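You operate a simulated robot arm through the tools that you are given. There is no shell and no other tool. Be economical: measure what you need, move in short steps, check, and stop when the job is done.

You are at the controls of a simulated two-armed robot. One attempt, no reset.

Task
Tidy up: level and brush on their painted marks, clamp lever up, blanket folded in half.
Fine: level on the green mark, brush on the orange one.
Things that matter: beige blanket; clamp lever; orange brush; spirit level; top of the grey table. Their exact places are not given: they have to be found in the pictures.

It is judged by the outcome, as a careful person would: the job done as asked, and still so three seconds after it is handed in. It fails if anything else is knocked over, pushed out of place, dropped, spilled or broken. Flat cloth is picked up by pressing the open fingertips on it (5 to 10 N) and closing them slowly along it; thin cloth reads only 2 to 8 mm in the jaws.

Robot
Two 7-joint arms with two-finger parallel grippers on one trunk, on a base that drives. Base frame: it is fixed to the floor where the robot stands at the start and does not move with it; the origin is under the middle of the robot, x ahead of it, y to its left, z up; the surface under the hand at the start is at about z = 900. Units: mm, degrees, N and s.
The left shoulder is at the start at [70, 163, 1370], the right one opposite. With the tool pointing down near the work surface each hand reaches from about 320 to 860 mm from the robot's upright axis, wherever it stands, measured 20 degrees to its own side. Places, roughly: clamp lever [900, -500, 1000]; top of the grey table [800, 0, 900]. Payload 3.43 kg a hand.
Tool frame (each hand has its own): the origin (TCP) lies between the finger pads and is the grasp point; the fingertips stand 34 mm ahead of it; z points along the fingers, y is the line along which they close. Largest opening 128 mm; finger width 24, thickness 12; the body of the gripper, 48 by 130 mm, starts 96 mm behind the TCP.
Orientation is that of the tool frame in the base frame, as [roll, pitch, yaw] about the fixed x, y, z axes, in that order (R = Rz(yaw) Ry(pitch) Rx(roll)). With the fingers straight down and closing along the base's y, the tool's x points along the base's -x, its y along +y and its z along -z.

Tools
- The arms move only by the tool servo_tool. It takes "left_series", "right_series" or both (then of equal length, played together; a hand with none holds still); each is a list of rows, each a list of 7 numbers: the turn, a rotation vector about the base's x, y, z in degrees, then the shift along the base's x, y, z in mm, then the finger opening in mm, from 0 to 128. In form: [[ax, ay, az, dx, dy, dz, hand], ...]. A call has 1 to 12 rows; each row shifts and turns the commanded pose from where the row before left it. Rows are played at 5 a second. More than 50 mm and 8.6 degrees between two rows, or a gripper value outside its range, and nothing of the call is played. Where a pose cannot be reached the arm comes as near as it can. A force on the tool above 40 N (or 10 N above the force at the start of the call, whichever is more), or a blocked arm, ends the call early, and 0.2 s more pass. Each finger travels about 153 mm/s and halts on what it meets, pressing with about 34 N; the grip force reading is that of the motor and also rises with nothing between the fingers. The clock runs only during rows and for 0.2 s after the last one: add rows that do not move to give the fingers time. It gives the time, the measured TCP pose, the force on the tool (base axes), the opening and the grip force at its end, in the units of the frame above (readings bear some noise), with the torque about the TCP (base axes, N m) and any sound that the robot's microphone picked up.
- Cameras (640 x 400 px; columns grow to the right, rows downward): "scene" is now at [155.7, -26.7, 1601.2]; the picture's right is [-0.26, -0.96, 0.00], its down [-0.57, 0.16, -0.81] and it looks along [0.78, -0.21, -0.59] (base axes); focal length 261 px, centre (320, 200). "left" rides on the left gripper at [76, 11, -160] in its tool frame; the picture's right is [-0.15, 0.99, 0.00], its down [-0.88, -0.13, -0.46] and it looks along [-0.45, -0.07, 0.89] (tool axes); focal length 234 px, centre (320, 200). "right" rides on the right gripper at [76, -11, -160] in its tool frame; the picture's right is [0.15, 0.99, 0.00], its down [-0.88, 0.13, -0.46] and it looks along [-0.45, 0.07, 0.89] (tool axes); focal length 234 px, centre (320, 200).
- capture(camera): a new picture of that camera. The clock stands still meanwhile.
- move_column(by): slides the trunk up (or, below 0, down) by that many mm; the arms and the scene camera ride with it, the base frame stays. It gives what a move gives, with no picture.
- base_move(legs): drives the robot by 1 to 6 legs, each [ahead, left, turn to the left] in mm, mm and degrees, along the robot's own axes; the way and the turn of a leg run together, so that a leg with both is an arc; at most 1500 mm and 180 degrees a leg. The arms and the cameras ride along, it lands a little off, and it stops where it bumps. It gives what a move gives.
- turn_head(pan, tilt): turns the head with the scene camera to pan (to the left, within 86 degrees either way) and tilt (down, from -29 to 69), counted from straight ahead of the robot. It gives what a move gives.
- point_at(camera, pixels): for up to 12 pixels [column, row] of the newest picture of that camera ("zoom" is the newest enlarged one), the place [x, y, z] in the base frame of the surface seen there, good to about 2 mm, but the place of the scene camera against the robot may be out by one fixed shift of up to 25 mm in any direction. The clock stands still meanwhile.
- enlarge(camera, box): a new picture of the part [left, top, right, bottom] of that camera's present view, enlarged. The clock stands still meanwhile.
- finish_job(): hands the job in; it is judged then, once.

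Go step by step. Measure first, check grasps and placings, and put right what went wrong. The budget is 80 turns and 78 pictures, counting those below and the enlarged ones. Unless the task says otherwise, let go and move clear before handing in, and close with one line.

The tools are called after "Request:" as name(argument=value, ...) on one line, values as JSON. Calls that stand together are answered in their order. servo_tool: Moves the arms, as the interface text tells. Its arguments: {"type":"object","properties":{"left_series":{"type":"array","items":{"type":"array","items":{"type":"number"}}},"right_series":{"type":"array","items":{"type":"array","items":{"type":"number"}}}},"required":[]} The other tools are called the same way: move_column (by) slides the trunk up or down; base_move (legs) drives the base; turn_head (pan, tilt) turns the head that bears the scene camera; capture (camera) takes a picture; point_at (camera, pixels) gives the place of the surface under pixels of a picture; enlarge (camera, box) takes an enlarged picture of a part of a camera's view; finish_job () hands the job in.

At the start:

```text
time: 0.0
left_ee_pos: [521.2, 17.5, 1430.0]
left_ee_rot: [-179.9, 0.0, -180.0]
left_ft_force: [0.3, -0.5, -0.4]
left_wrist_torque: [0.02, 0.01, 0.05]
left_gripper_width: 127.8
left_gripper_force: 0.1
right_ee_pos: [505.2, -488.3, 1392.0]
right_ee_rot: [180.0, -0.2, 180.0]
right_ft_force: [-0.5, -1.1, 0.2]
right_wrist_torque: [-0.02, 0.02, -0.01]
right_gripper_width: 128.0
right_gripper_force: 0.0
trunk travel left (down, up): [-850.0, 90.0]
robot x, y, heading: [-2.6, -0.0, 0.0]
head pan, tilt: [-15.3, 36.0]
```

scene: 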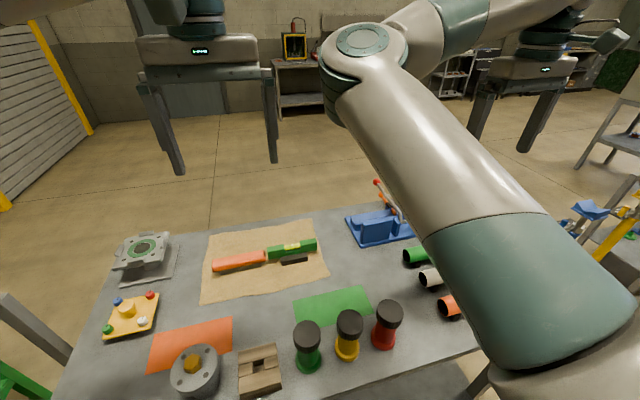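
right: 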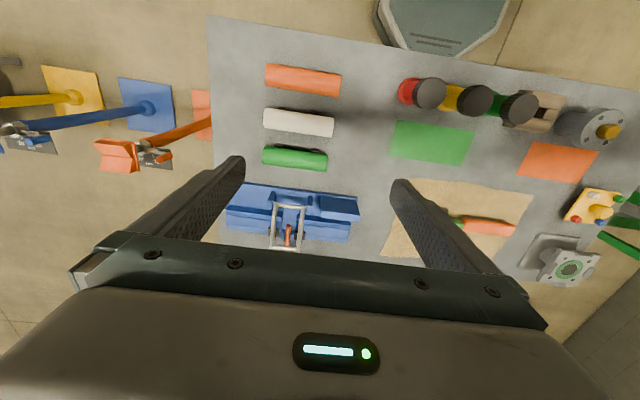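
left: 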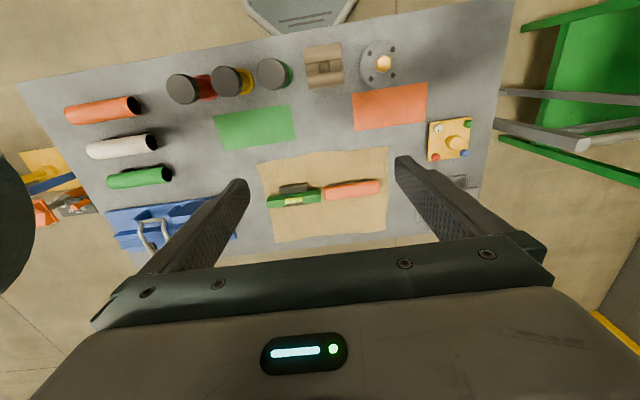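

The left picture shows the level (green, ~[293,197]) and the orange brush (~[352,190]) lying on the beige blanket, the green mark at [255,128], the orange mark at [390,107] and the blue clamp at [165,225]. I'll measure these with the left camera and take enlarged views.

Request:
point_at(camera="left", pixels=[[258, 163], [386, 147], [388, 232], [273, 243], [268, 202], [320, 194], [378, 187], [325, 191], [216, 118], [290, 105], [296, 140], [222, 151]])

Request:
point_at(camera="right", pixels=[[288, 235], [275, 208], [303, 208], [230, 200], [355, 210], [290, 195], [523, 145], [597, 153], [587, 183], [517, 176], [288, 247], [250, 235]])

Request:
enlarge(camera="left", box=[240, 70, 480, 250])

Request:
enlarge(camera="right", box=[210, 140, 370, 260])

```text
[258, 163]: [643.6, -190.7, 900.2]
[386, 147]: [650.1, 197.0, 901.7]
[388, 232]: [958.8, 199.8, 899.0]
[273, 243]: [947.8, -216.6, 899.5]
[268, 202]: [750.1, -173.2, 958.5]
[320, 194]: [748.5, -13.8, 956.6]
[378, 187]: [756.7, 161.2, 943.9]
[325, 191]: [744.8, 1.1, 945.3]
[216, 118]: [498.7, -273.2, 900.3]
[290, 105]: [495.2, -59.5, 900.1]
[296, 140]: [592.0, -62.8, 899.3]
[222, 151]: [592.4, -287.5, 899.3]
```

```text
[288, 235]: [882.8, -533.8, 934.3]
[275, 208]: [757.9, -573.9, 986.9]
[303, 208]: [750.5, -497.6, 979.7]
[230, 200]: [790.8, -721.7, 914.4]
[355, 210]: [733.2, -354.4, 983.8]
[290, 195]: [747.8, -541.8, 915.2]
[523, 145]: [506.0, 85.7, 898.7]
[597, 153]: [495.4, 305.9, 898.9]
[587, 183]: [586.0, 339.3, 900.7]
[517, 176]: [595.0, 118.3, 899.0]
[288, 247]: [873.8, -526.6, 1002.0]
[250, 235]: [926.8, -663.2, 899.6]
```

```text
2.22 times, centred on (360, 160) of left
```

zoom: 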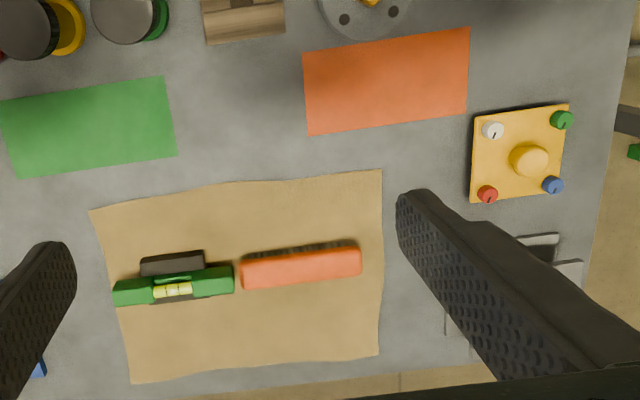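

```text
3.33 times, centred on (290, 200) of right
```

zoom: 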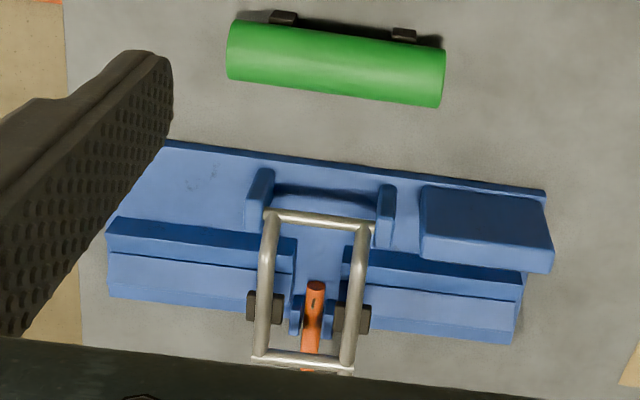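

The level top is at z≈957 around x≈749, y -173..-14; the brush is at z≈945, y 1..161. I'll measure more exactly on enlarged pictures, and see their shapes from the scene camera.

Request:
enlarge(camera="scene", box=[190, 215, 350, 315])

Request:
enlarge(camera="scene", box=[330, 160, 450, 260])

Request:
enlarge(camera="left", box=[200, 70, 440, 250])

```text
4.00 times, centred on (270, 265) of scene
```

zoom: 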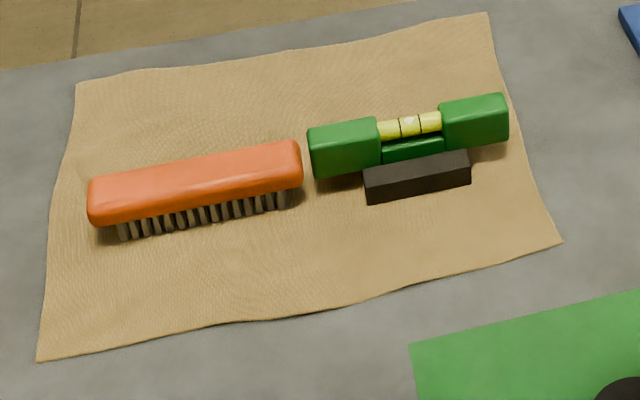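

```text
4.00 times, centred on (390, 210) of scene
```

zoom: 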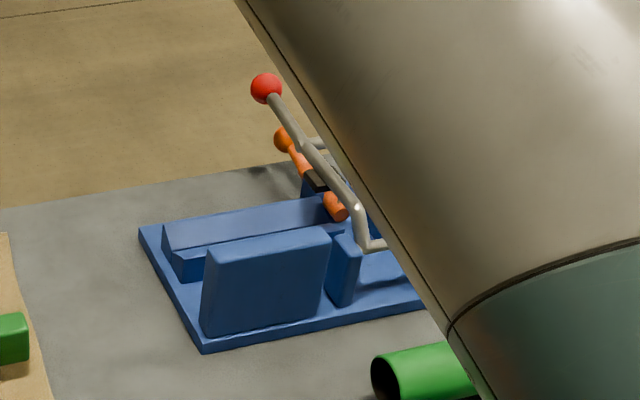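

```text
2.22 times, centred on (320, 160) of left
```

zoom: 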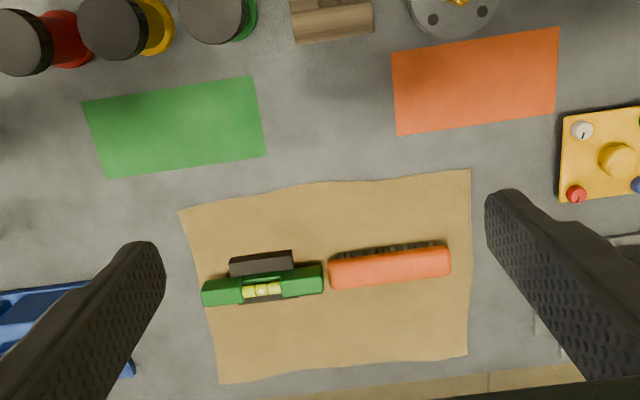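

I'll measure on this zoom: level/black block edges, brush edges, mark corners.

Request:
point_at(camera="zoom", pixels=[[206, 293], [240, 282], [320, 270], [320, 290], [262, 291], [262, 257], [232, 270], [291, 258], [332, 265], [448, 250], [449, 273], [333, 285]])

Request:
point_at(camera="zoom", pixels=[[83, 102], [253, 78], [265, 156], [108, 178], [391, 52], [558, 29], [556, 113], [398, 135], [180, 212], [470, 170], [467, 355], [220, 383]])

```text
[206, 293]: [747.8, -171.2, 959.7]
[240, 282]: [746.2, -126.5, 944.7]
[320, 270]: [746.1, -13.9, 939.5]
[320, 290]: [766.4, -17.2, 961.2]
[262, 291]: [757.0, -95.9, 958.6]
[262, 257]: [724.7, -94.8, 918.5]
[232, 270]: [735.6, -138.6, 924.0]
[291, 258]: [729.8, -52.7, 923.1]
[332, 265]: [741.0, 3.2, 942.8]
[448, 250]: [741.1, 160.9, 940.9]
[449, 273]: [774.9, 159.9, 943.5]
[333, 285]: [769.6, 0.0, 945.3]
```

```text
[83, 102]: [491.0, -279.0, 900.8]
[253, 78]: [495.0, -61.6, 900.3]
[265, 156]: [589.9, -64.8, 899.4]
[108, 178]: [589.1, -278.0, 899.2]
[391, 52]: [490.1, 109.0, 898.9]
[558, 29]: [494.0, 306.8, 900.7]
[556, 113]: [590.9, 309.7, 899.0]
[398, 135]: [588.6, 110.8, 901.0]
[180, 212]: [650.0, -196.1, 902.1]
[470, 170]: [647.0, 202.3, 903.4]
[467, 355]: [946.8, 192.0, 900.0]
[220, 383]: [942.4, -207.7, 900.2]
```

Marks: green centre ≈(541,-170), orange ≈(541,209); blanket x 648–945, y -200..198. Next I'll bring the left hand over the brush, turned so the fingers close along x.

Request:
servo_tool(left_series=[[0, 0, -8.18, 21.5, 5.7, -25, 128], [0, 0, -8.18, 21.5, 5.7, -25, 128], [0, 0, -8.18, 21.5, 5.7, -25, 128], [0, 0, -8.18, 21.5, 5.7, -25, 128], [0, 0, -8.18, 21.5, 5.7, -25, 128], [0, 0, -8.18, 21.5, 5.7, -25, 128], [0, 0, -8.18, 21.5, 5.7, -25, 128], [0, 0, -8.18, 21.5, 5.7, -25, 128], [0, 0, -8.18, 21.5, 5.7, -25, 128], [0, 0, -8.18, 21.5, 5.7, -25, 128], [0, 0, -8.2, 21.5, 5.7, -25, 128], [0, 0, 0, 0, 0, 0, 128]])

Request:
capture(camera="left")

Request:
capture(camera="scene")

```text
time: 2.6
left_ee_pos: [662.5, 56.3, 1262.1]
left_ee_rot: [-179.9, 0.1, 125.5]
left_ft_force: [-1.1, -0.3, 0.3]
left_wrist_torque: [-0.01, 0.0, -0.02]
left_gripper_width: 128.0
left_gripper_force: 0.0
left hand out of reach, approached as far as the arm can: row 7, 8, 9, 10, 11
right_ee_pos: [503.8, -488.3, 1392.2]
right_ee_rot: [-180.0, -0.1, -180.0]
right_ft_force: [0.9, 0.3, 0.2]
right_wrist_torque: [0.0, -0.01, -0.02]
right_gripper_width: 128.0
right_gripper_force: 0.1
trunk travel left (down, up): [-850.0, 90.0]
robot x, y, heading: [-1.3, -0.5, -0.0]
head pan, tilt: [-15.3, 36.0]
```

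```text
69 pictures are left
```

left: 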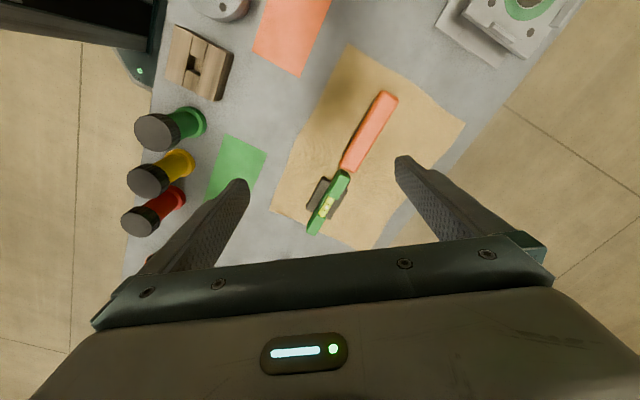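

```text
68 pictures are left
```

scene: 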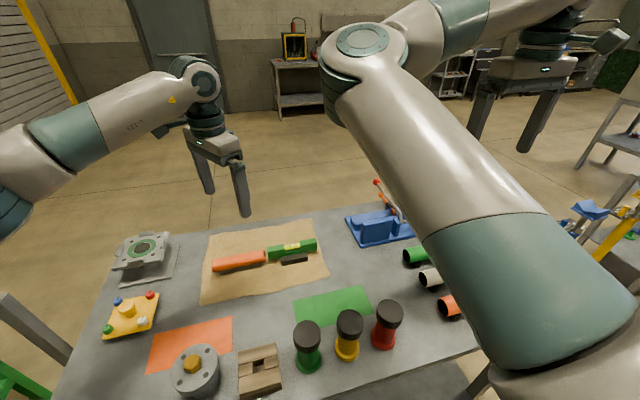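

The wrist stopped at about -55°. I'll turn the other way (to yaw -90) while keeping position.

Request:
servo_tool(left_series=[[0, 0, 8.5, 0, 0, 0, 128], [0, 0, 8.5, 0, 0, 0, 128], [0, 0, 8.5, 0, 0, 0, 128], [0, 0, 8.5, 0, 0, 0, 128], [0, 0, 8.5, 0, 0, 0, 128], [0, 0, 8.5, 0, 0, 0, 128], [0, 0, 8.5, 0, 0, 0, 128], [0, 0, 8.5, 0, 0, 0, 128], [0, 0, 8.5, 0, 0, 0, 128], [0, 0, 8.5, 0, 0, 0, 128], [0, 0, 8.5, 0, 0, 0, 128], [0, 0, 8.5, 0, 0, 0, 128]])

Request:
servo_tool(left_series=[[0, 0, 8.5, 15, 4, -20, 128], [0, 0, 8.5, 15, 4, -20, 128], [0, 0, 8.5, 15, 4, -20, 128], [0, 0, 8.5, 15, 4, -20, 128], [0, 0, 8.5, 15, 4, -20, 128], [0, 0, 0, 15, 4, -20, 128], [0, 0, 0, 0, 0, 0, 128]])

Request:
capture(camera="left")

```text
time: 5.2
left_ee_pos: [663.9, 55.3, 1260.4]
left_ee_rot: [180.0, 0.0, -132.3]
left_ft_force: [0.0, -0.3, 0.3]
left_wrist_torque: [-0.02, 0.02, -0.01]
left_gripper_width: 127.9
left_gripper_force: 0.1
right_ee_pos: [505.1, -488.3, 1391.1]
right_ee_rot: [-180.0, 0.0, 179.9]
right_ft_force: [0.7, -0.9, -0.3]
right_wrist_torque: [0.0, 0.02, -0.03]
right_gripper_width: 127.7
right_gripper_force: 0.2
trunk travel left (down, up): [-850.0, 90.0]
robot x, y, heading: [2.2, 1.5, 0.2]
head pan, tilt: [-15.3, 36.0]
```

```text
time: 6.8
left_ee_pos: [754.8, 78.5, 1140.4]
left_ee_rot: [180.0, 0.0, -89.8]
left_ft_force: [0.2, 0.2, -0.3]
left_wrist_torque: [-0.03, -0.03, 0.01]
left_gripper_width: 127.9
left_gripper_force: 0.0
right_ee_pos: [503.8, -488.2, 1391.4]
right_ee_rot: [-179.9, 0.1, 179.9]
right_ft_force: [-0.6, -0.4, 0.3]
right_wrist_torque: [0.01, 0.0, 0.04]
right_gripper_width: 127.7
right_gripper_force: 0.1
trunk travel left (down, up): [-850.0, 90.0]
robot x, y, heading: [-0.7, 2.3, 0.1]
head pan, tilt: [-15.3, 36.0]
```

```text
67 pictures are left
```

left: 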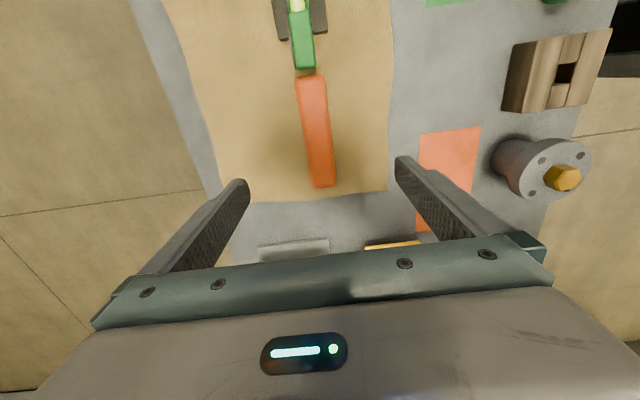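

Reach is fine now; brush at [298-335, 75-188]. Measuring brush edges and the level/foot from here.

Request:
enlarge(camera="left", box=[230, 0, 390, 200])

Request:
point_at(camera="left", pixels=[[300, 80], [323, 80], [305, 130], [330, 130], [313, 182], [333, 180], [318, 130], [295, 40], [310, 40], [278, 25], [322, 25], [303, 66]])

```text
2.00 times, centred on (310, 100) of left
```

zoom: 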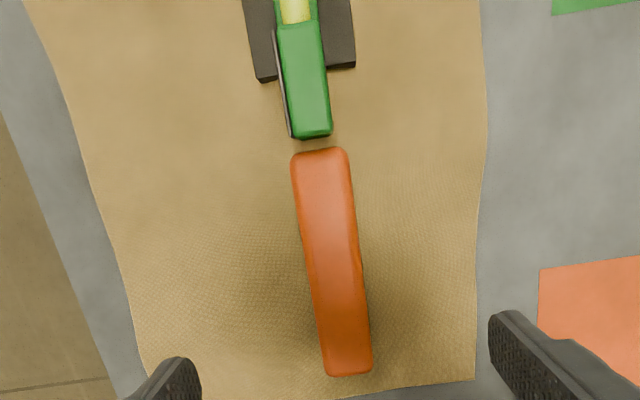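

```text
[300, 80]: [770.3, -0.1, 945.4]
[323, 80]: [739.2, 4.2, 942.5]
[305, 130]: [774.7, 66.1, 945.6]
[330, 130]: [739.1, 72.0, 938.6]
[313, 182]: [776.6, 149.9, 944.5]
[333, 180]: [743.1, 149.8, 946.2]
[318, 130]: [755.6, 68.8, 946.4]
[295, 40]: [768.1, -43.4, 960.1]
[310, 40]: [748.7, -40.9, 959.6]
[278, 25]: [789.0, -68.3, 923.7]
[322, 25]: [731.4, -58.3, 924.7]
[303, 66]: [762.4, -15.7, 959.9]
```

Brush: centre ≈(757,80), top 946, width ≈38. Descending to z 942 and closing.

Request:
servo_tool(left_series=[[0, 0, 0, 2, 1, -40, 90], [0, 0, 0, 0, 0, -40, 90], [0, 0, 0, 0, 0, -40, 90], [0, 0, 0, 0, 0, -40, 90], [0, 0, 0, 0, 0, -25, 90], [0, 0, 0, 0, 0, -13, 90], [0, 0, 0, 0, 0, 0, 60], [0, 0, 0, 0, 0, 0, 45], [0, 0, 0, 0, 0, 0, 32], [0, 0, 0, 0, 0, 0, 25], [0, 0, 0, 0, 0, 0, 25]])

Request:
capture(camera="left")

```text
time: 9.2
left_ee_pos: [755.3, 78.0, 941.5]
left_ee_rot: [-179.9, 0.0, -90.0]
left_ft_force: [-0.4, 0.0, -0.4]
left_wrist_torque: [0.0, -0.03, 0.02]
left_gripper_width: 41.5
left_gripper_force: 33.6
right_ee_pos: [504.4, -487.8, 1391.8]
right_ee_rot: [179.9, 0.0, 180.0]
right_ft_force: [0.4, -0.2, 0.1]
right_wrist_torque: [0.01, 0.01, -0.03]
right_gripper_width: 128.0
right_gripper_force: 0.2
trunk travel left (down, up): [-850.0, 90.0]
robot x, y, heading: [-0.8, 0.5, 0.2]
head pan, tilt: [-15.3, 36.0]
```

```text
65 pictures are left
```

left: 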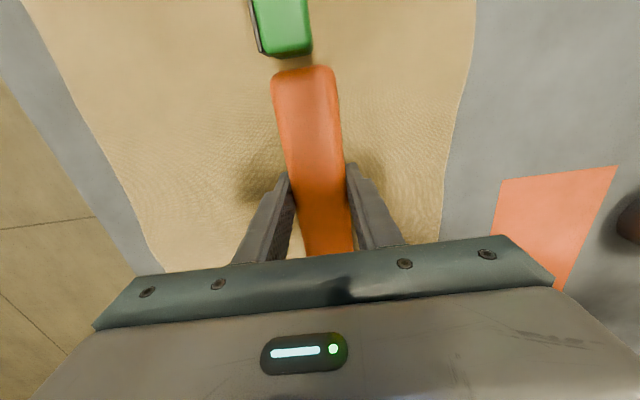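

Brush gripped (41.5 mm). Lift it, and check the neighbours' positions near the orange mark.

Request:
servo_tool(left_series=[[0, 0, 0, 0, 0, 20, 25], [0, 0, 0, 0, 0, 40, 25], [0, 0, 0, 0, 0, 40, 25], [0, 0, 0, 0, 0, 0, 25]])

Request:
capture(camera="left")

Request:
capture(camera="right")

Request:
point_at(camera="right", pixels=[[560, 125], [595, 115], [608, 132], [596, 205], [535, 108], [523, 145], [597, 153]])

```text
time: 10.2
left_ee_pos: [756.1, 77.5, 1040.7]
left_ee_rot: [-180.0, 0.0, -89.9]
left_ft_force: [-0.3, -0.1, -2.4]
left_wrist_torque: [0.02, 0.04, 0.01]
left_gripper_width: 41.5
left_gripper_force: 34.5
right_ee_pos: [504.8, -486.9, 1391.3]
right_ee_rot: [-180.0, 0.0, 179.9]
right_ft_force: [1.0, -0.1, -0.1]
right_wrist_torque: [0.03, 0.01, 0.03]
right_gripper_width: 128.0
right_gripper_force: 0.1
trunk travel left (down, up): [-850.0, 90.0]
robot x, y, heading: [-1.8, 1.3, -0.2]
head pan, tilt: [-15.3, 36.0]
```

```text
64 pictures are left
```

left: 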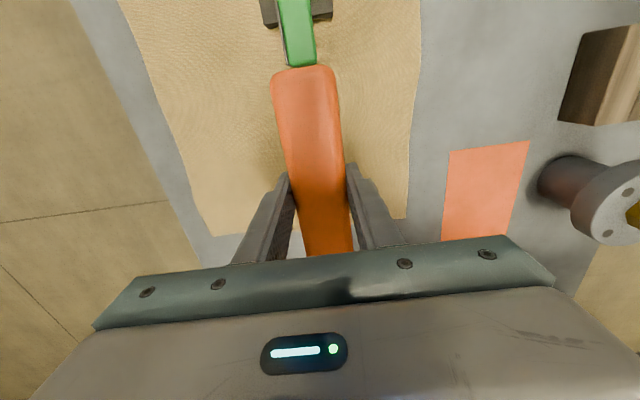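

```text
63 pictures are left
```

right: 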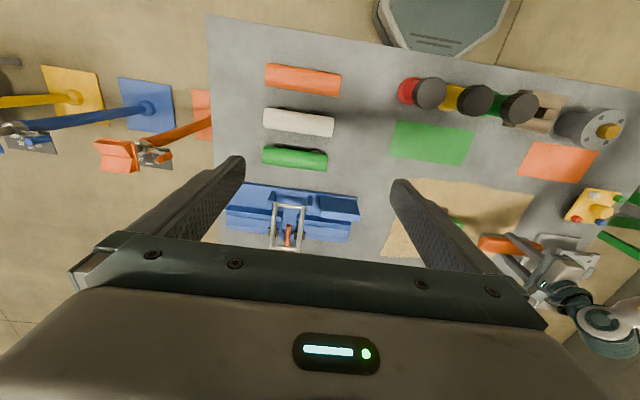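

```text
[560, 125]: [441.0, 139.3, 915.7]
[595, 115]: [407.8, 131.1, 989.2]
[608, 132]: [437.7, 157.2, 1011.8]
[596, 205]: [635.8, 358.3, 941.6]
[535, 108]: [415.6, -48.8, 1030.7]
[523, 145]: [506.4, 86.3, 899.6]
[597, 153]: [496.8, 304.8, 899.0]
```

Nothing tall within the gripper's path (flange x<446). Carry the brush to (541,207) and lower to z≈941.

Request:
servo_tool(left_series=[[0, 0, 0, -36, 21.5, 0, 25], [0, 0, 0, -36, 21.5, 0, 25], [0, 0, 0, -36, 21.5, 0, 25], [0, 0, 0, -36, 21.5, 0, 25], [0, 0, 0, -36, 21.5, 0, 25], [0, 0, 0, -35, 22, 0, 25], [0, 0, 0, 0, 0, -40, 25], [0, 0, 0, 0, 0, -35, 25], [0, 0, 0, 0, 0, -15, 25], [0, 0, 0, 0, 0, 0, 25]])

Request:
capture(camera="left")

Request:
capture(camera="scene")

```text
time: 12.4
left_ee_pos: [540.7, 208.9, 953.0]
left_ee_rot: [-179.9, -0.1, -89.9]
left_ft_force: [0.2, -0.7, -1.1]
left_wrist_torque: [0.01, 0.03, 0.01]
left_gripper_width: 41.5
left_gripper_force: 34.3
right_ee_pos: [504.6, -488.7, 1390.6]
right_ee_rot: [179.9, 0.0, 180.0]
right_ft_force: [-0.6, 0.3, -0.1]
right_wrist_torque: [0.0, 0.01, 0.01]
right_gripper_width: 128.0
right_gripper_force: 0.2
trunk travel left (down, up): [-850.0, 90.0]
robot x, y, heading: [0.3, -2.1, 0.1]
head pan, tilt: [-15.3, 36.0]
```

```text
62 pictures are left
```

left: 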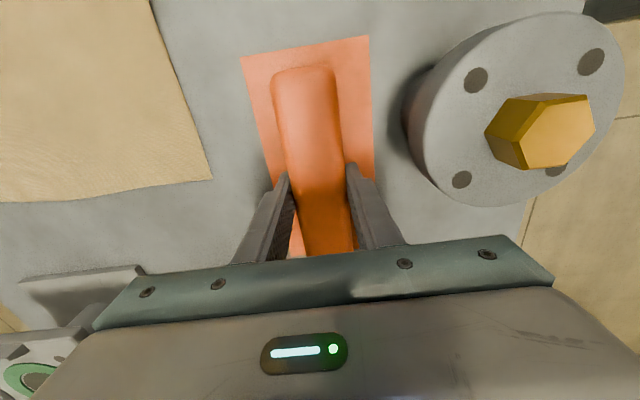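

```text
61 pictures are left
```

scene: 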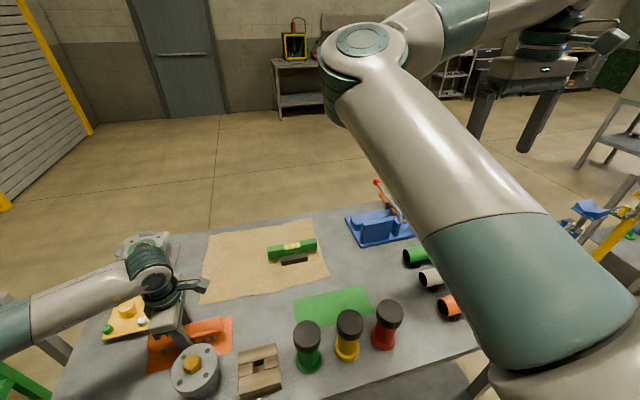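

Brush sits well inside the orange mark. Lower the last bit, open just enough, and lift off.

Request:
servo_tool(left_series=[[0, 0, 0, 0, 0, -6, 25], [0, 0, 0, 0, 0, -4, 25], [0, 0, 0, 0, 0, -2, 25], [0, 0, 0, 0, 0, 0, 25]])

Request:
servo_tool(left_series=[[0, 0, 0, 0, 0, 0, 50], [0, 0, 0, 0, 0, 0, 65], [0, 0, 0, 0, 0, 0, 65], [0, 0, 0, 0, 0, 30, 65], [0, 0, 0, 0, 0, 45, 65], [0, 0, 0, 0, 0, 50, 65], [0, 0, 0, 0, 0, 50, 65], [0, 0, 0, 0, 0, 0, 65]])

Request:
capture(camera="left")

```text
time: 13.4
left_ee_pos: [541.2, 208.5, 940.8]
left_ee_rot: [180.0, 0.0, -89.9]
left_ft_force: [0.1, 0.2, -2.1]
left_wrist_torque: [0.0, 0.01, 0.0]
left_gripper_width: 41.2
left_gripper_force: 34.4
right_ee_pos: [505.0, -487.6, 1391.3]
right_ee_rot: [180.0, 0.0, 180.0]
right_ft_force: [1.1, -0.2, 0.1]
right_wrist_torque: [-0.03, -0.02, -0.02]
right_gripper_width: 128.1
right_gripper_force: 0.0
trunk travel left (down, up): [-850.0, 90.0]
robot x, y, heading: [2.8, -2.5, -0.3]
head pan, tilt: [-15.3, 36.0]
```

```text
time: 15.2
left_ee_pos: [542.8, 211.4, 1114.5]
left_ee_rot: [-179.9, -0.1, -90.0]
left_ft_force: [-0.9, -0.4, 0.9]
left_wrist_torque: [0.01, 0.01, 0.02]
left_gripper_width: 64.9
left_gripper_force: 0.1
right_ee_pos: [504.8, -488.8, 1390.8]
right_ee_rot: [-179.9, 0.0, 180.0]
right_ft_force: [-0.3, 0.4, 0.9]
right_wrist_torque: [0.02, 0.0, 0.0]
right_gripper_width: 128.0
right_gripper_force: 0.1
trunk travel left (down, up): [-850.0, 90.0]
robot x, y, heading: [-1.6, 2.2, -0.0]
head pan, tilt: [-15.3, 36.0]
```

```text
60 pictures are left
```

left: 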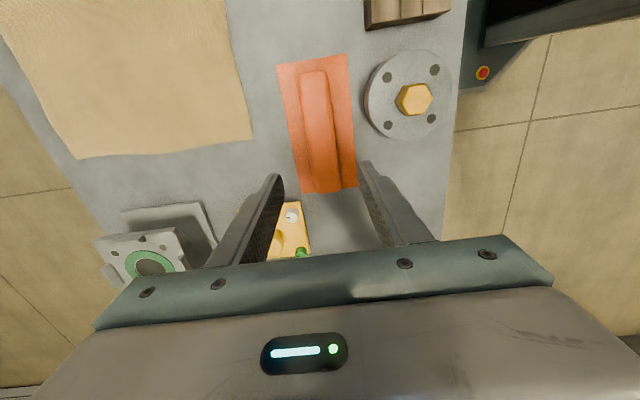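

The brush stands upright on its mark at [320,130]. Next the right hand goes over the level, fingers closing along x (turn -90 for this arm).

Request:
servo_tool(right_series=[[0, 0, -8.18, 22.9, 35.6, -23.7, 128], [0, 0, -8.18, 22.9, 35.6, -23.7, 128], [0, 0, -8.18, 22.9, 35.6, -23.7, 128], [0, 0, -8.18, 22.9, 35.6, -23.7, 128], [0, 0, -8.18, 22.9, 35.6, -23.7, 128], [0, 0, -8.18, 22.9, 35.6, -23.7, 128], [0, 0, -8.18, 22.9, 35.6, -23.7, 128], [0, 0, -8.18, 22.9, 35.6, -23.7, 128], [0, 0, -8.18, 22.9, 35.6, -23.7, 128], [0, 0, -8.18, 22.9, 35.6, -23.7, 128], [0, 0, -8.2, 22.9, 35.6, -23.7, 128], [0, 0, 0, 0, 0, 0, 128]])

Request:
capture(camera="right")

```text
time: 17.8
left_ee_pos: [542.9, 211.4, 1113.5]
left_ee_rot: [-180.0, 0.1, -90.0]
left_ft_force: [-0.9, -0.5, -0.3]
left_wrist_torque: [0.01, -0.01, 0.01]
left_gripper_width: 64.9
left_gripper_force: 0.0
right_ee_pos: [493.8, -408.7, 1163.6]
right_ee_rot: [179.8, -0.5, 96.4]
right_ft_force: [0.0, 0.0, -0.6]
right_wrist_torque: [-0.01, 0.02, 0.0]
right_gripper_width: 127.8
right_gripper_force: 0.0
right hand out of reach, approached as far as the arm can: row 4, 5, 6, 7, 8, 9, 10, 11
trunk travel left (down, up): [-850.0, 90.0]
robot x, y, heading: [-2.6, -3.2, 0.1]
head pan, tilt: [-15.3, 36.0]
```

```text
59 pictures are left
```

right: 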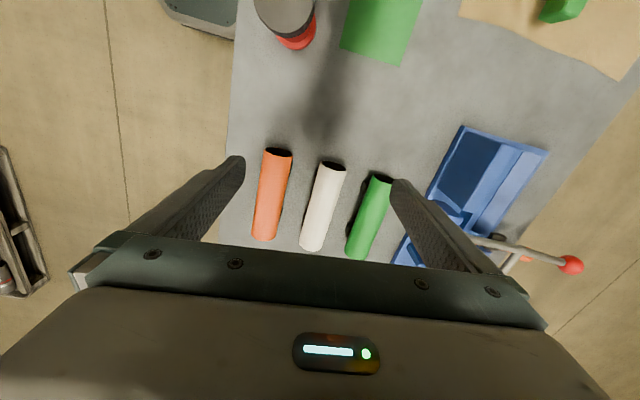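

The arm halted part way at (494,-409). I'll continue the translation from here.

Request:
servo_tool(right_series=[[0, 0, -1, 0, 40, 0, 128], [0, 0, -1, 0, 40, 0, 128], [0, 0, -1, 20, 40, 0, 128], [0, 0, -1, 25, 35, 0, 128], [0, 0, -1, 25, 35, 0, 128], [0, 0, -1, 25, 35, 0, 128], [0, 0, 0, 30, 30, 0, 128], [0, 0, 0, 30, 30, 0, 128], [0, 0, 0, 35, 20, 0, 128], [0, 0, 0, 35, 10, 0, 128], [0, 0, 0, 35, 0, 0, 128], [0, 0, 0, 0, 0, 0, 128]])

Request:
capture(camera="right")

```text
time: 20.4
left_ee_pos: [541.6, 211.1, 1115.7]
left_ee_rot: [-179.9, 0.0, -90.1]
left_ft_force: [-0.3, -0.1, -0.1]
left_wrist_torque: [0.03, -0.02, -0.02]
left_gripper_width: 64.9
left_gripper_force: 0.1
right_ee_pos: [464.1, -402.0, 1196.2]
right_ee_rot: [179.7, -0.6, 90.7]
right_ft_force: [0.3, -0.5, -0.8]
right_wrist_torque: [0.02, 0.03, 0.01]
right_gripper_width: 127.9
right_gripper_force: 0.1
right hand out of reach, approached as far as the arm can: row 1, 2, 3, 4, 5, 6, 7, 8, 9, 10, 11
trunk travel left (down, up): [-850.0, 90.0]
robot x, y, heading: [-0.7, -2.9, -0.2]
head pan, tilt: [-15.3, 36.0]
```

```text
58 pictures are left
```

right: 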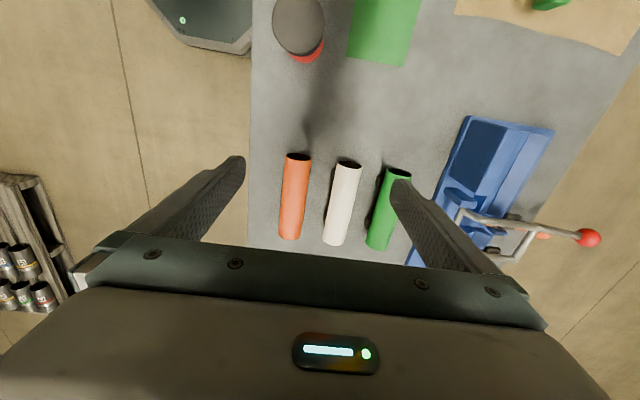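

The right arm is at a joint limit in this posture. I'll send it back up and out of the way, and see the scene, then use the left hand for the level.

Request:
servo_tool(right_series=[[0, 0, 8.1, 0, -10, 20, 128], [0, 0, 8.1, 0, -10, 20, 128], [0, 0, 8.1, 0, -10, 20, 128], [0, 0, 8.1, 0, -10, 20, 128], [0, 0, 8.1, 5, -10, 20, 128], [0, 0, 8.1, 5, -10, 20, 128], [0, 0, 8.1, 5, -10, 20, 128], [0, 0, 8.1, 5, -10, 20, 128], [0, 0, 8.1, 5, -10, 20, 128], [0, 0, 8.1, 5, -10, 15, 128], [0, 0, 8.1, 5, -10, 0, 128], [0, 0, 0, 0, 0, 0, 128]])

Request:
servo_tool(left_series=[[0, 0, 0, 18, -25, 0, 100], [0, 0, 0, 18, -25, 0, 100], [0, 0, 0, 18, -25, 0, 100], [0, 0, 0, 18, -25, 0, 100], [0, 0, 0, 18, -25, 0, 100], [0, 0, 0, 18, -25, 0, 100], [0, 0, 0, 18, -25, 0, 100], [0, 0, 0, 18, -25, 0, 100], [0, 0, 0, 18, -25, 0, 100], [0, 0, 0, 18, -25, 0, 100], [0, 0, 0, 18, -26, 0, 100], [0, 0, 0, 18, -28, 0, 100]])

Request:
capture(camera="left")

Request:
capture(camera="scene")

```text
time: 23.0
left_ee_pos: [541.4, 209.7, 1114.5]
left_ee_rot: [-180.0, 0.0, -90.0]
left_ft_force: [0.0, 0.0, -0.1]
left_wrist_torque: [0.0, 0.01, -0.02]
left_gripper_width: 65.0
left_gripper_force: 0.0
right_ee_pos: [500.4, -514.7, 1391.9]
right_ee_rot: [179.8, -0.4, 179.6]
right_ft_force: [0.1, 0.2, 0.8]
right_wrist_torque: [-0.02, 0.03, -0.02]
right_gripper_width: 127.7
right_gripper_force: 0.1
trunk travel left (down, up): [-850.0, 90.0]
robot x, y, heading: [2.6, 1.0, 0.0]
head pan, tilt: [-15.3, 36.0]
```

```text
time: 25.6
left_ee_pos: [755.3, -98.2, 1115.9]
left_ee_rot: [-179.9, 0.2, -90.1]
left_ft_force: [1.0, -0.2, -0.2]
left_wrist_torque: [0.0, 0.03, -0.03]
left_gripper_width: 100.0
left_gripper_force: 0.1
right_ee_pos: [498.1, -516.4, 1389.5]
right_ee_rot: [179.5, -0.5, 179.6]
right_ft_force: [0.7, -0.7, 0.6]
right_wrist_torque: [0.07, -0.04, -0.01]
right_gripper_width: 128.1
right_gripper_force: 0.0
trunk travel left (down, up): [-850.0, 90.0]
robot x, y, heading: [-0.9, -0.2, 0.0]
head pan, tilt: [-15.3, 36.0]
```

```text
57 pictures are left
```

left: 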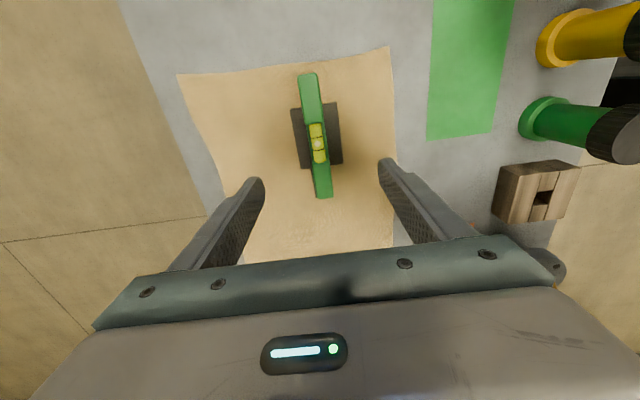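

```text
56 pictures are left
```

scene: 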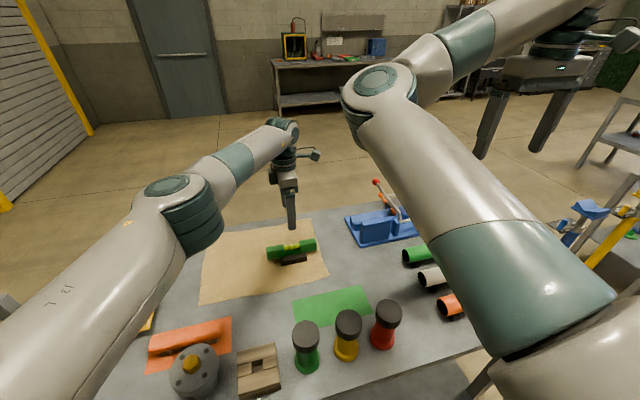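

Left hand is over the level. Zoom to see its shape and measure the middle.

Request:
enlarge(camera="left", box=[270, 60, 370, 210])

Request:
point_at(camera="left", pixels=[[302, 85], [317, 85], [309, 78], [306, 115], [322, 115], [311, 125], [326, 150], [319, 145], [315, 180], [331, 180], [323, 172], [324, 195]])

```text
2.67 times, centred on (320, 135) of left
```

zoom: 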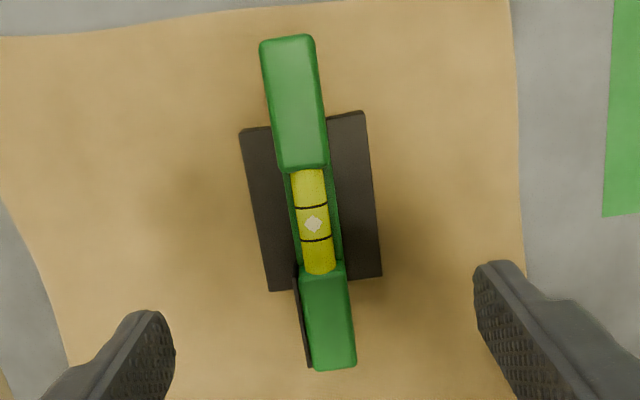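

```text
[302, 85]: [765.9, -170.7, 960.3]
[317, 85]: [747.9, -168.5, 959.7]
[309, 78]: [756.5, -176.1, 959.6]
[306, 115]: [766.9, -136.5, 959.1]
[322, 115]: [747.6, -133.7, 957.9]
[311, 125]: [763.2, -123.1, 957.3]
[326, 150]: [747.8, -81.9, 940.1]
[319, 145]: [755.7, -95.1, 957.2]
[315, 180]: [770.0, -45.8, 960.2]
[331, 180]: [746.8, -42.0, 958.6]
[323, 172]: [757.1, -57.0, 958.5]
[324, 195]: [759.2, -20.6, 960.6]
```

Level centre ≈(757.5,-96), body 20 mm wide, foot top at 924. Grip the middle at TCP z 961 (tips at 927, above the foot).

Request:
servo_tool(left_series=[[0, 0, 0, 2, 2, -40, 80], [0, 0, 0, 0, 0, -40, 70], [0, 0, 0, 0, 0, -40, 60], [0, 0, 0, 0, 0, -25, 60], [0, 0, 0, 0, 0, -10, 60], [0, 0, 0, 0, 0, 0, 40], [0, 0, 0, 0, 0, 0, 28], [0, 0, 0, 0, 0, 0, 18], [0, 0, 0, 0, 0, 0, 10], [0, 0, 0, 0, 0, 0, 10]])

Request:
servo_tool(left_series=[[0, 0, 0, 0, 0, 10, 10], [0, 0, 0, 0, 0, 30, 10], [0, 0, 0, 0, 0, 40, 10], [0, 0, 0, 0, 0, 0, 10]])

Request:
capture(camera="left")

```text
time: 27.8
left_ee_pos: [745.9, -87.1, 969.8]
left_ee_rot: [180.0, 0.0, -90.1]
left_ft_force: [0.3, 0.7, -0.3]
left_wrist_torque: [-0.01, -0.01, -0.01]
left_gripper_width: 25.4
left_gripper_force: 33.7
left hand out of reach, approached as far as the arm can: row 3, 4
right_ee_pos: [499.9, -514.4, 1392.5]
right_ee_rot: [179.7, -0.5, 179.6]
right_ft_force: [-0.1, 0.1, -0.5]
right_wrist_torque: [0.01, -0.02, 0.0]
right_gripper_width: 127.9
right_gripper_force: 0.0
trunk travel left (down, up): [-850.0, 90.0]
robot x, y, heading: [0.9, 0.6, -0.2]
head pan, tilt: [-15.3, 36.0]
```

```text
time: 28.8
left_ee_pos: [748.6, -90.9, 1051.2]
left_ee_rot: [180.0, 0.1, -90.0]
left_ft_force: [-0.4, -0.9, -0.9]
left_wrist_torque: [0.03, 0.02, 0.02]
left_gripper_width: 25.3
left_gripper_force: 33.8
right_ee_pos: [499.9, -514.3, 1392.7]
right_ee_rot: [179.8, -0.4, 179.5]
right_ft_force: [-0.7, 0.6, -0.2]
right_wrist_torque: [0.04, -0.03, -0.01]
right_gripper_width: 128.0
right_gripper_force: 0.1
trunk travel left (down, up): [-850.0, 90.0]
robot x, y, heading: [-1.3, 2.9, 0.0]
head pan, tilt: [-15.3, 36.0]
```

```text
54 pictures are left
```

left: 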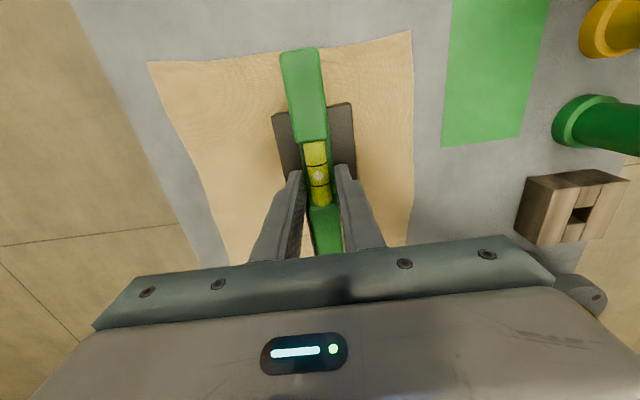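

The level is in the jaws (25.3 mm) and lifted. Check the foot came along and the offset of the level's ends from the TCP.

Request:
point_at(camera="left", pixels=[[300, 53], [287, 75], [320, 75], [306, 130], [326, 130], [348, 120], [285, 125], [335, 250]])

Request:
enlarge(camera="scene", box=[240, 190, 350, 280])

```text
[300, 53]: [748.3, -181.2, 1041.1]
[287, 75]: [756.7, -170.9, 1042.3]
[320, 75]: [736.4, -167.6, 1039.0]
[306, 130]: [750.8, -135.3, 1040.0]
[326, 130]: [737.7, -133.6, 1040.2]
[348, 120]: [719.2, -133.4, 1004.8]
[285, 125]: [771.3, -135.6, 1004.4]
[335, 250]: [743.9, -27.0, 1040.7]
```

```text
4.44 times, centred on (295, 235) of scene
```

zoom: 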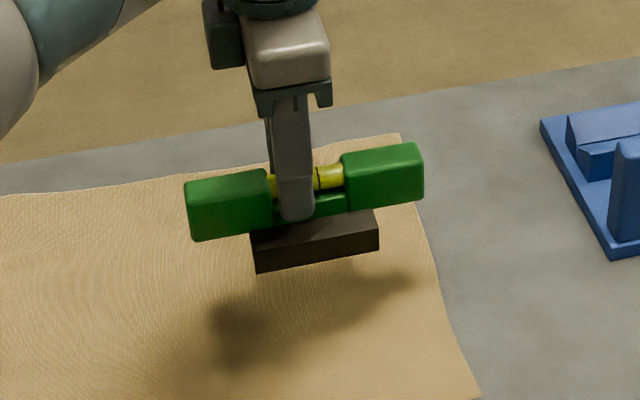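

Foot is part of the level; level centre is ≈10 mm toward -y of the TCP. Carry to TCP (541,-160), lower to just above contact.

Request:
servo_tool(left_series=[[0, 0, 0, -41.6, -13.8, 0, 10], [0, 0, 0, -41.6, -13.8, 0, 10], [0, 0, 0, -41.6, -13.8, 0, 10], [0, 0, 0, -41.6, -13.8, 0, 10], [0, 0, 0, -41.6, -13.8, 0, 10], [0, 0, 0, 0, 0, -35, 10], [0, 0, 0, 0, 0, -35, 10], [0, 0, 0, 0, 0, 0, 10]])

Request:
capture(camera="left")

Request:
capture(camera="scene")

```text
time: 30.6
left_ee_pos: [540.6, -157.9, 981.6]
left_ee_rot: [180.0, 0.0, -90.0]
left_ft_force: [-0.7, 0.4, -1.5]
left_wrist_torque: [0.04, -0.04, -0.02]
left_gripper_width: 25.6
left_gripper_force: 34.1
right_ee_pos: [498.6, -514.1, 1391.9]
right_ee_rot: [179.6, -0.5, 179.6]
right_ft_force: [0.4, 0.4, -0.9]
right_wrist_torque: [0.01, -0.02, 0.01]
right_gripper_width: 127.8
right_gripper_force: 0.1
trunk travel left (down, up): [-850.0, 90.0]
robot x, y, heading: [-1.3, -0.3, 0.1]
head pan, tilt: [-15.3, 36.0]
```

```text
52 pictures are left
```

left: 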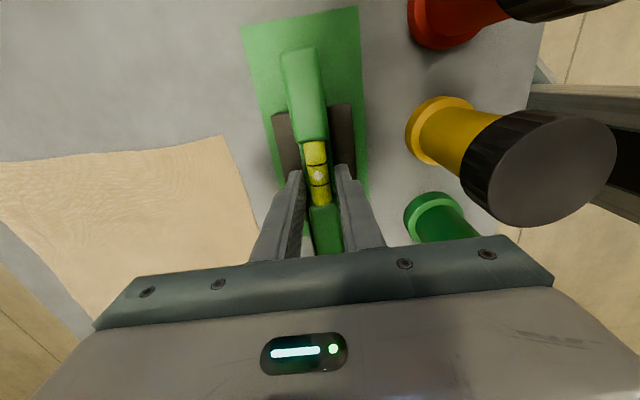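

```text
51 pictures are left
```

scene: 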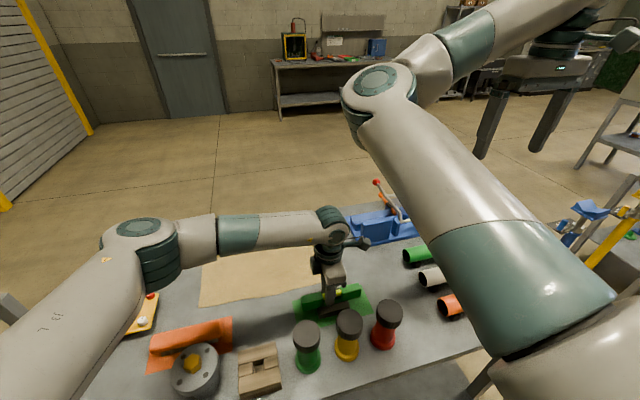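

Level hangs over the green mark, clear of the bottles. Lower the last ~12 mm and release.

Request:
servo_tool(left_series=[[0, 0, 0, 0, 0, -5, 10], [0, 0, 0, 0, 0, -4, 10], [0, 0, 0, 0, 0, -2, 10], [0, 0, 0, 0, 0, -1, 10], [0, 0, 0, 0, 0, 0, 10]])

Request:
servo_tool(left_series=[[0, 0, 0, 0, 0, 0, 40], [0, 0, 0, 0, 0, 0, 50], [0, 0, 0, 0, 0, 0, 50], [0, 0, 0, 0, 0, 30, 50], [0, 0, 0, 0, 0, 45, 50], [0, 0, 0, 0, 0, 50, 50], [0, 0, 0, 0, 0, 40, 50], [0, 0, 0, 0, 0, 0, 50]])

Request:
capture(camera="left")

```text
time: 31.8
left_ee_pos: [541.4, -157.1, 968.3]
left_ee_rot: [-179.9, 0.0, -89.8]
left_ft_force: [1.2, -0.1, 2.3]
left_wrist_torque: [0.11, 0.07, -0.05]
left_gripper_width: 25.3
left_gripper_force: 33.7
right_ee_pos: [501.0, -513.1, 1392.2]
right_ee_rot: [179.7, -0.5, 179.5]
right_ft_force: [-0.3, -0.1, -0.7]
right_wrist_torque: [-0.05, 0.0, 0.01]
right_gripper_width: 128.2
right_gripper_force: 0.1
trunk travel left (down, up): [-850.0, 90.0]
robot x, y, heading: [-0.4, 3.0, -0.3]
head pan, tilt: [-15.3, 36.0]
```

```text
time: 33.6
left_ee_pos: [540.1, -156.5, 1135.6]
left_ee_rot: [179.9, 0.0, -90.0]
left_ft_force: [0.6, -0.4, -0.4]
left_wrist_torque: [0.04, 0.0, -0.06]
left_gripper_width: 50.1
left_gripper_force: 0.1
right_ee_pos: [500.2, -512.7, 1392.9]
right_ee_rot: [179.7, -0.6, 179.6]
right_ft_force: [0.3, -0.6, -0.3]
right_wrist_torque: [0.04, -0.04, 0.02]
right_gripper_width: 128.2
right_gripper_force: 0.1
trunk travel left (down, up): [-850.0, 90.0]
robot x, y, heading: [-1.3, -1.9, 0.0]
head pan, tilt: [-15.3, 36.0]
```

```text
50 pictures are left
```

left: 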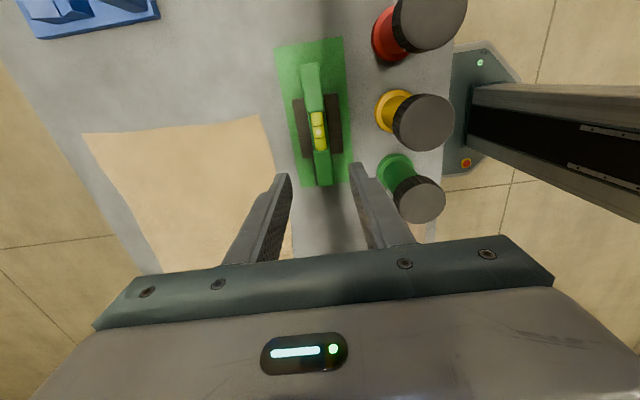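

The level sits upright inside the green mark. Now for the clamp: move the right hand for a good view of it, and pull the left hand back.

Request:
servo_tool(left_series=[[0, 0, 0, 0, 40, 15, 50], [0, 0, 0, 0, 40, 15, 50], [0, 0, 0, 0, 40, 15, 50], [0, 0, 0, 0, 40, 15, 50], [0, 0, 0, 0, 40, 15, 50], [0, 0, 0, 0, 40, 15, 50], [0, 0, 0, 0, 40, 15, 50], [0, 0, 0, 0, 40, 15, 50]], right_series=[[0, 0, 0, 20, 0, -6, 128], [0, 0, 0, 20, 0, -6, 128], [0, 0, 0, 20, 0, -6, 128], [0, 0, 0, 20, 0, -6, 128], [0, 0, 0, 20, 0, -6, 128], [0, 0, 0, 20, 0, -6, 128], [0, 0, 0, 20, 0, -6, 128], [0, 0, 0, 10, 0, 0, 128]])

Request:
capture(camera="right")

Request:
capture(camera="scene")

```text
time: 35.4
left_ee_pos: [540.0, 165.6, 1254.5]
left_ee_rot: [180.0, 0.0, -90.1]
left_ft_force: [-0.1, 0.0, -0.2]
left_wrist_torque: [0.0, 0.0, -0.03]
left_gripper_width: 49.9
left_gripper_force: 0.1
right_ee_pos: [649.0, -512.6, 1350.0]
right_ee_rot: [179.8, -0.4, 179.5]
right_ft_force: [-0.5, -0.2, -0.4]
right_wrist_torque: [-0.05, 0.01, 0.01]
right_gripper_width: 128.1
right_gripper_force: 0.0
trunk travel left (down, up): [-850.0, 90.0]
robot x, y, heading: [-1.3, -0.6, -0.1]
head pan, tilt: [-15.3, 36.0]
```

```text
49 pictures are left
```

right: 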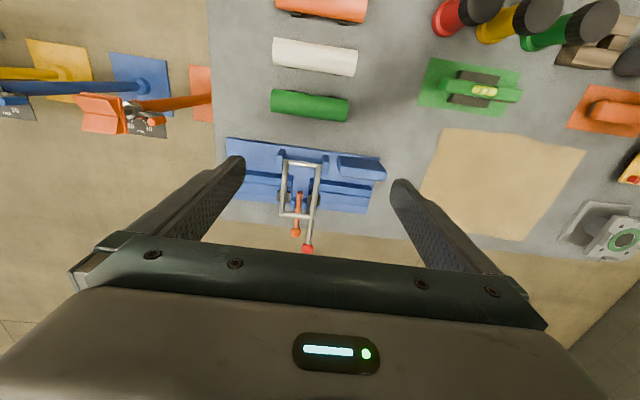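

```text
48 pictures are left
```

scene: 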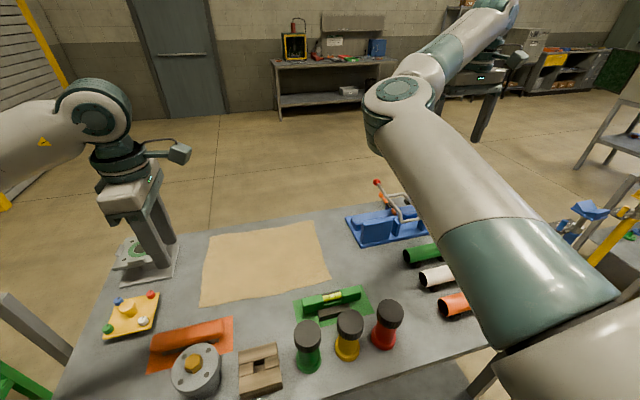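

Request:
enlarge(camera="right", box=[215, 125, 395, 255])

Request:
point_at(camera="zoom", pixels=[[329, 437], [287, 385], [299, 250], [251, 129], [368, 137], [238, 300], [282, 307], [350, 320], [315, 312], [290, 330], [365, 230], [335, 390]])

Request:
enlarge(camera="scene", box=[340, 165, 450, 255])

```text
3.08 times, centred on (305, 190) of right
```

zoom: 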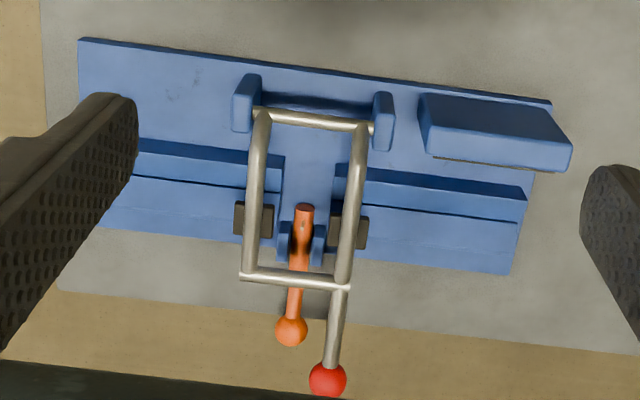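

```text
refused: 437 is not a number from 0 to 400
```

```text
4.44 times, centred on (395, 210) of scene
```

zoom: 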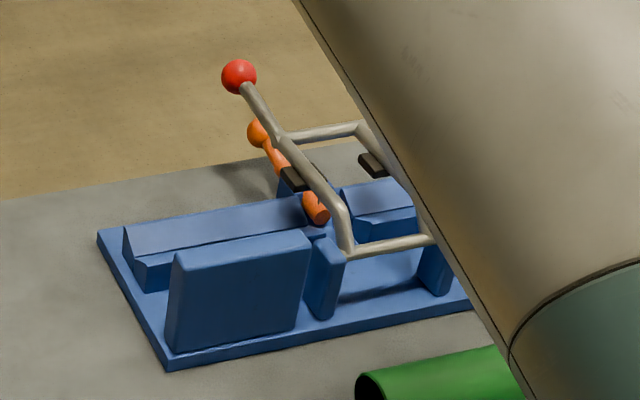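

Two handles are visible: a steel bail with a red ball and an orange lever in the middle. Measuring both.

Request:
enlarge(camera="right", box=[255, 150, 345, 255])

Request:
point_at(camera="right", pixels=[[307, 248], [296, 233], [299, 195], [287, 161], [318, 164], [284, 214], [312, 218], [300, 216], [310, 240], [285, 196], [297, 217], [323, 158]])

```text
3.81 times, centred on (300, 202) of right
```

zoom: 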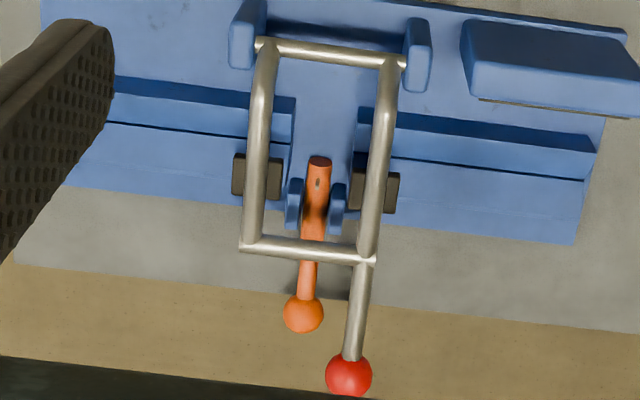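

```text
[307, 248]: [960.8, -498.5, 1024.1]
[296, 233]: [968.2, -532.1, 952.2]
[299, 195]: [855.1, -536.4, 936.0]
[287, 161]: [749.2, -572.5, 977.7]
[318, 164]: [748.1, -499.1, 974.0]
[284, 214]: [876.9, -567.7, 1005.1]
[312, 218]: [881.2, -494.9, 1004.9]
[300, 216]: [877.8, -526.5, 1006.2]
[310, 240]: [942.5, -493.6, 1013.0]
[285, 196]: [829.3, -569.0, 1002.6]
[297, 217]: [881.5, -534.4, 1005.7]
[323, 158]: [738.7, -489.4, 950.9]
```

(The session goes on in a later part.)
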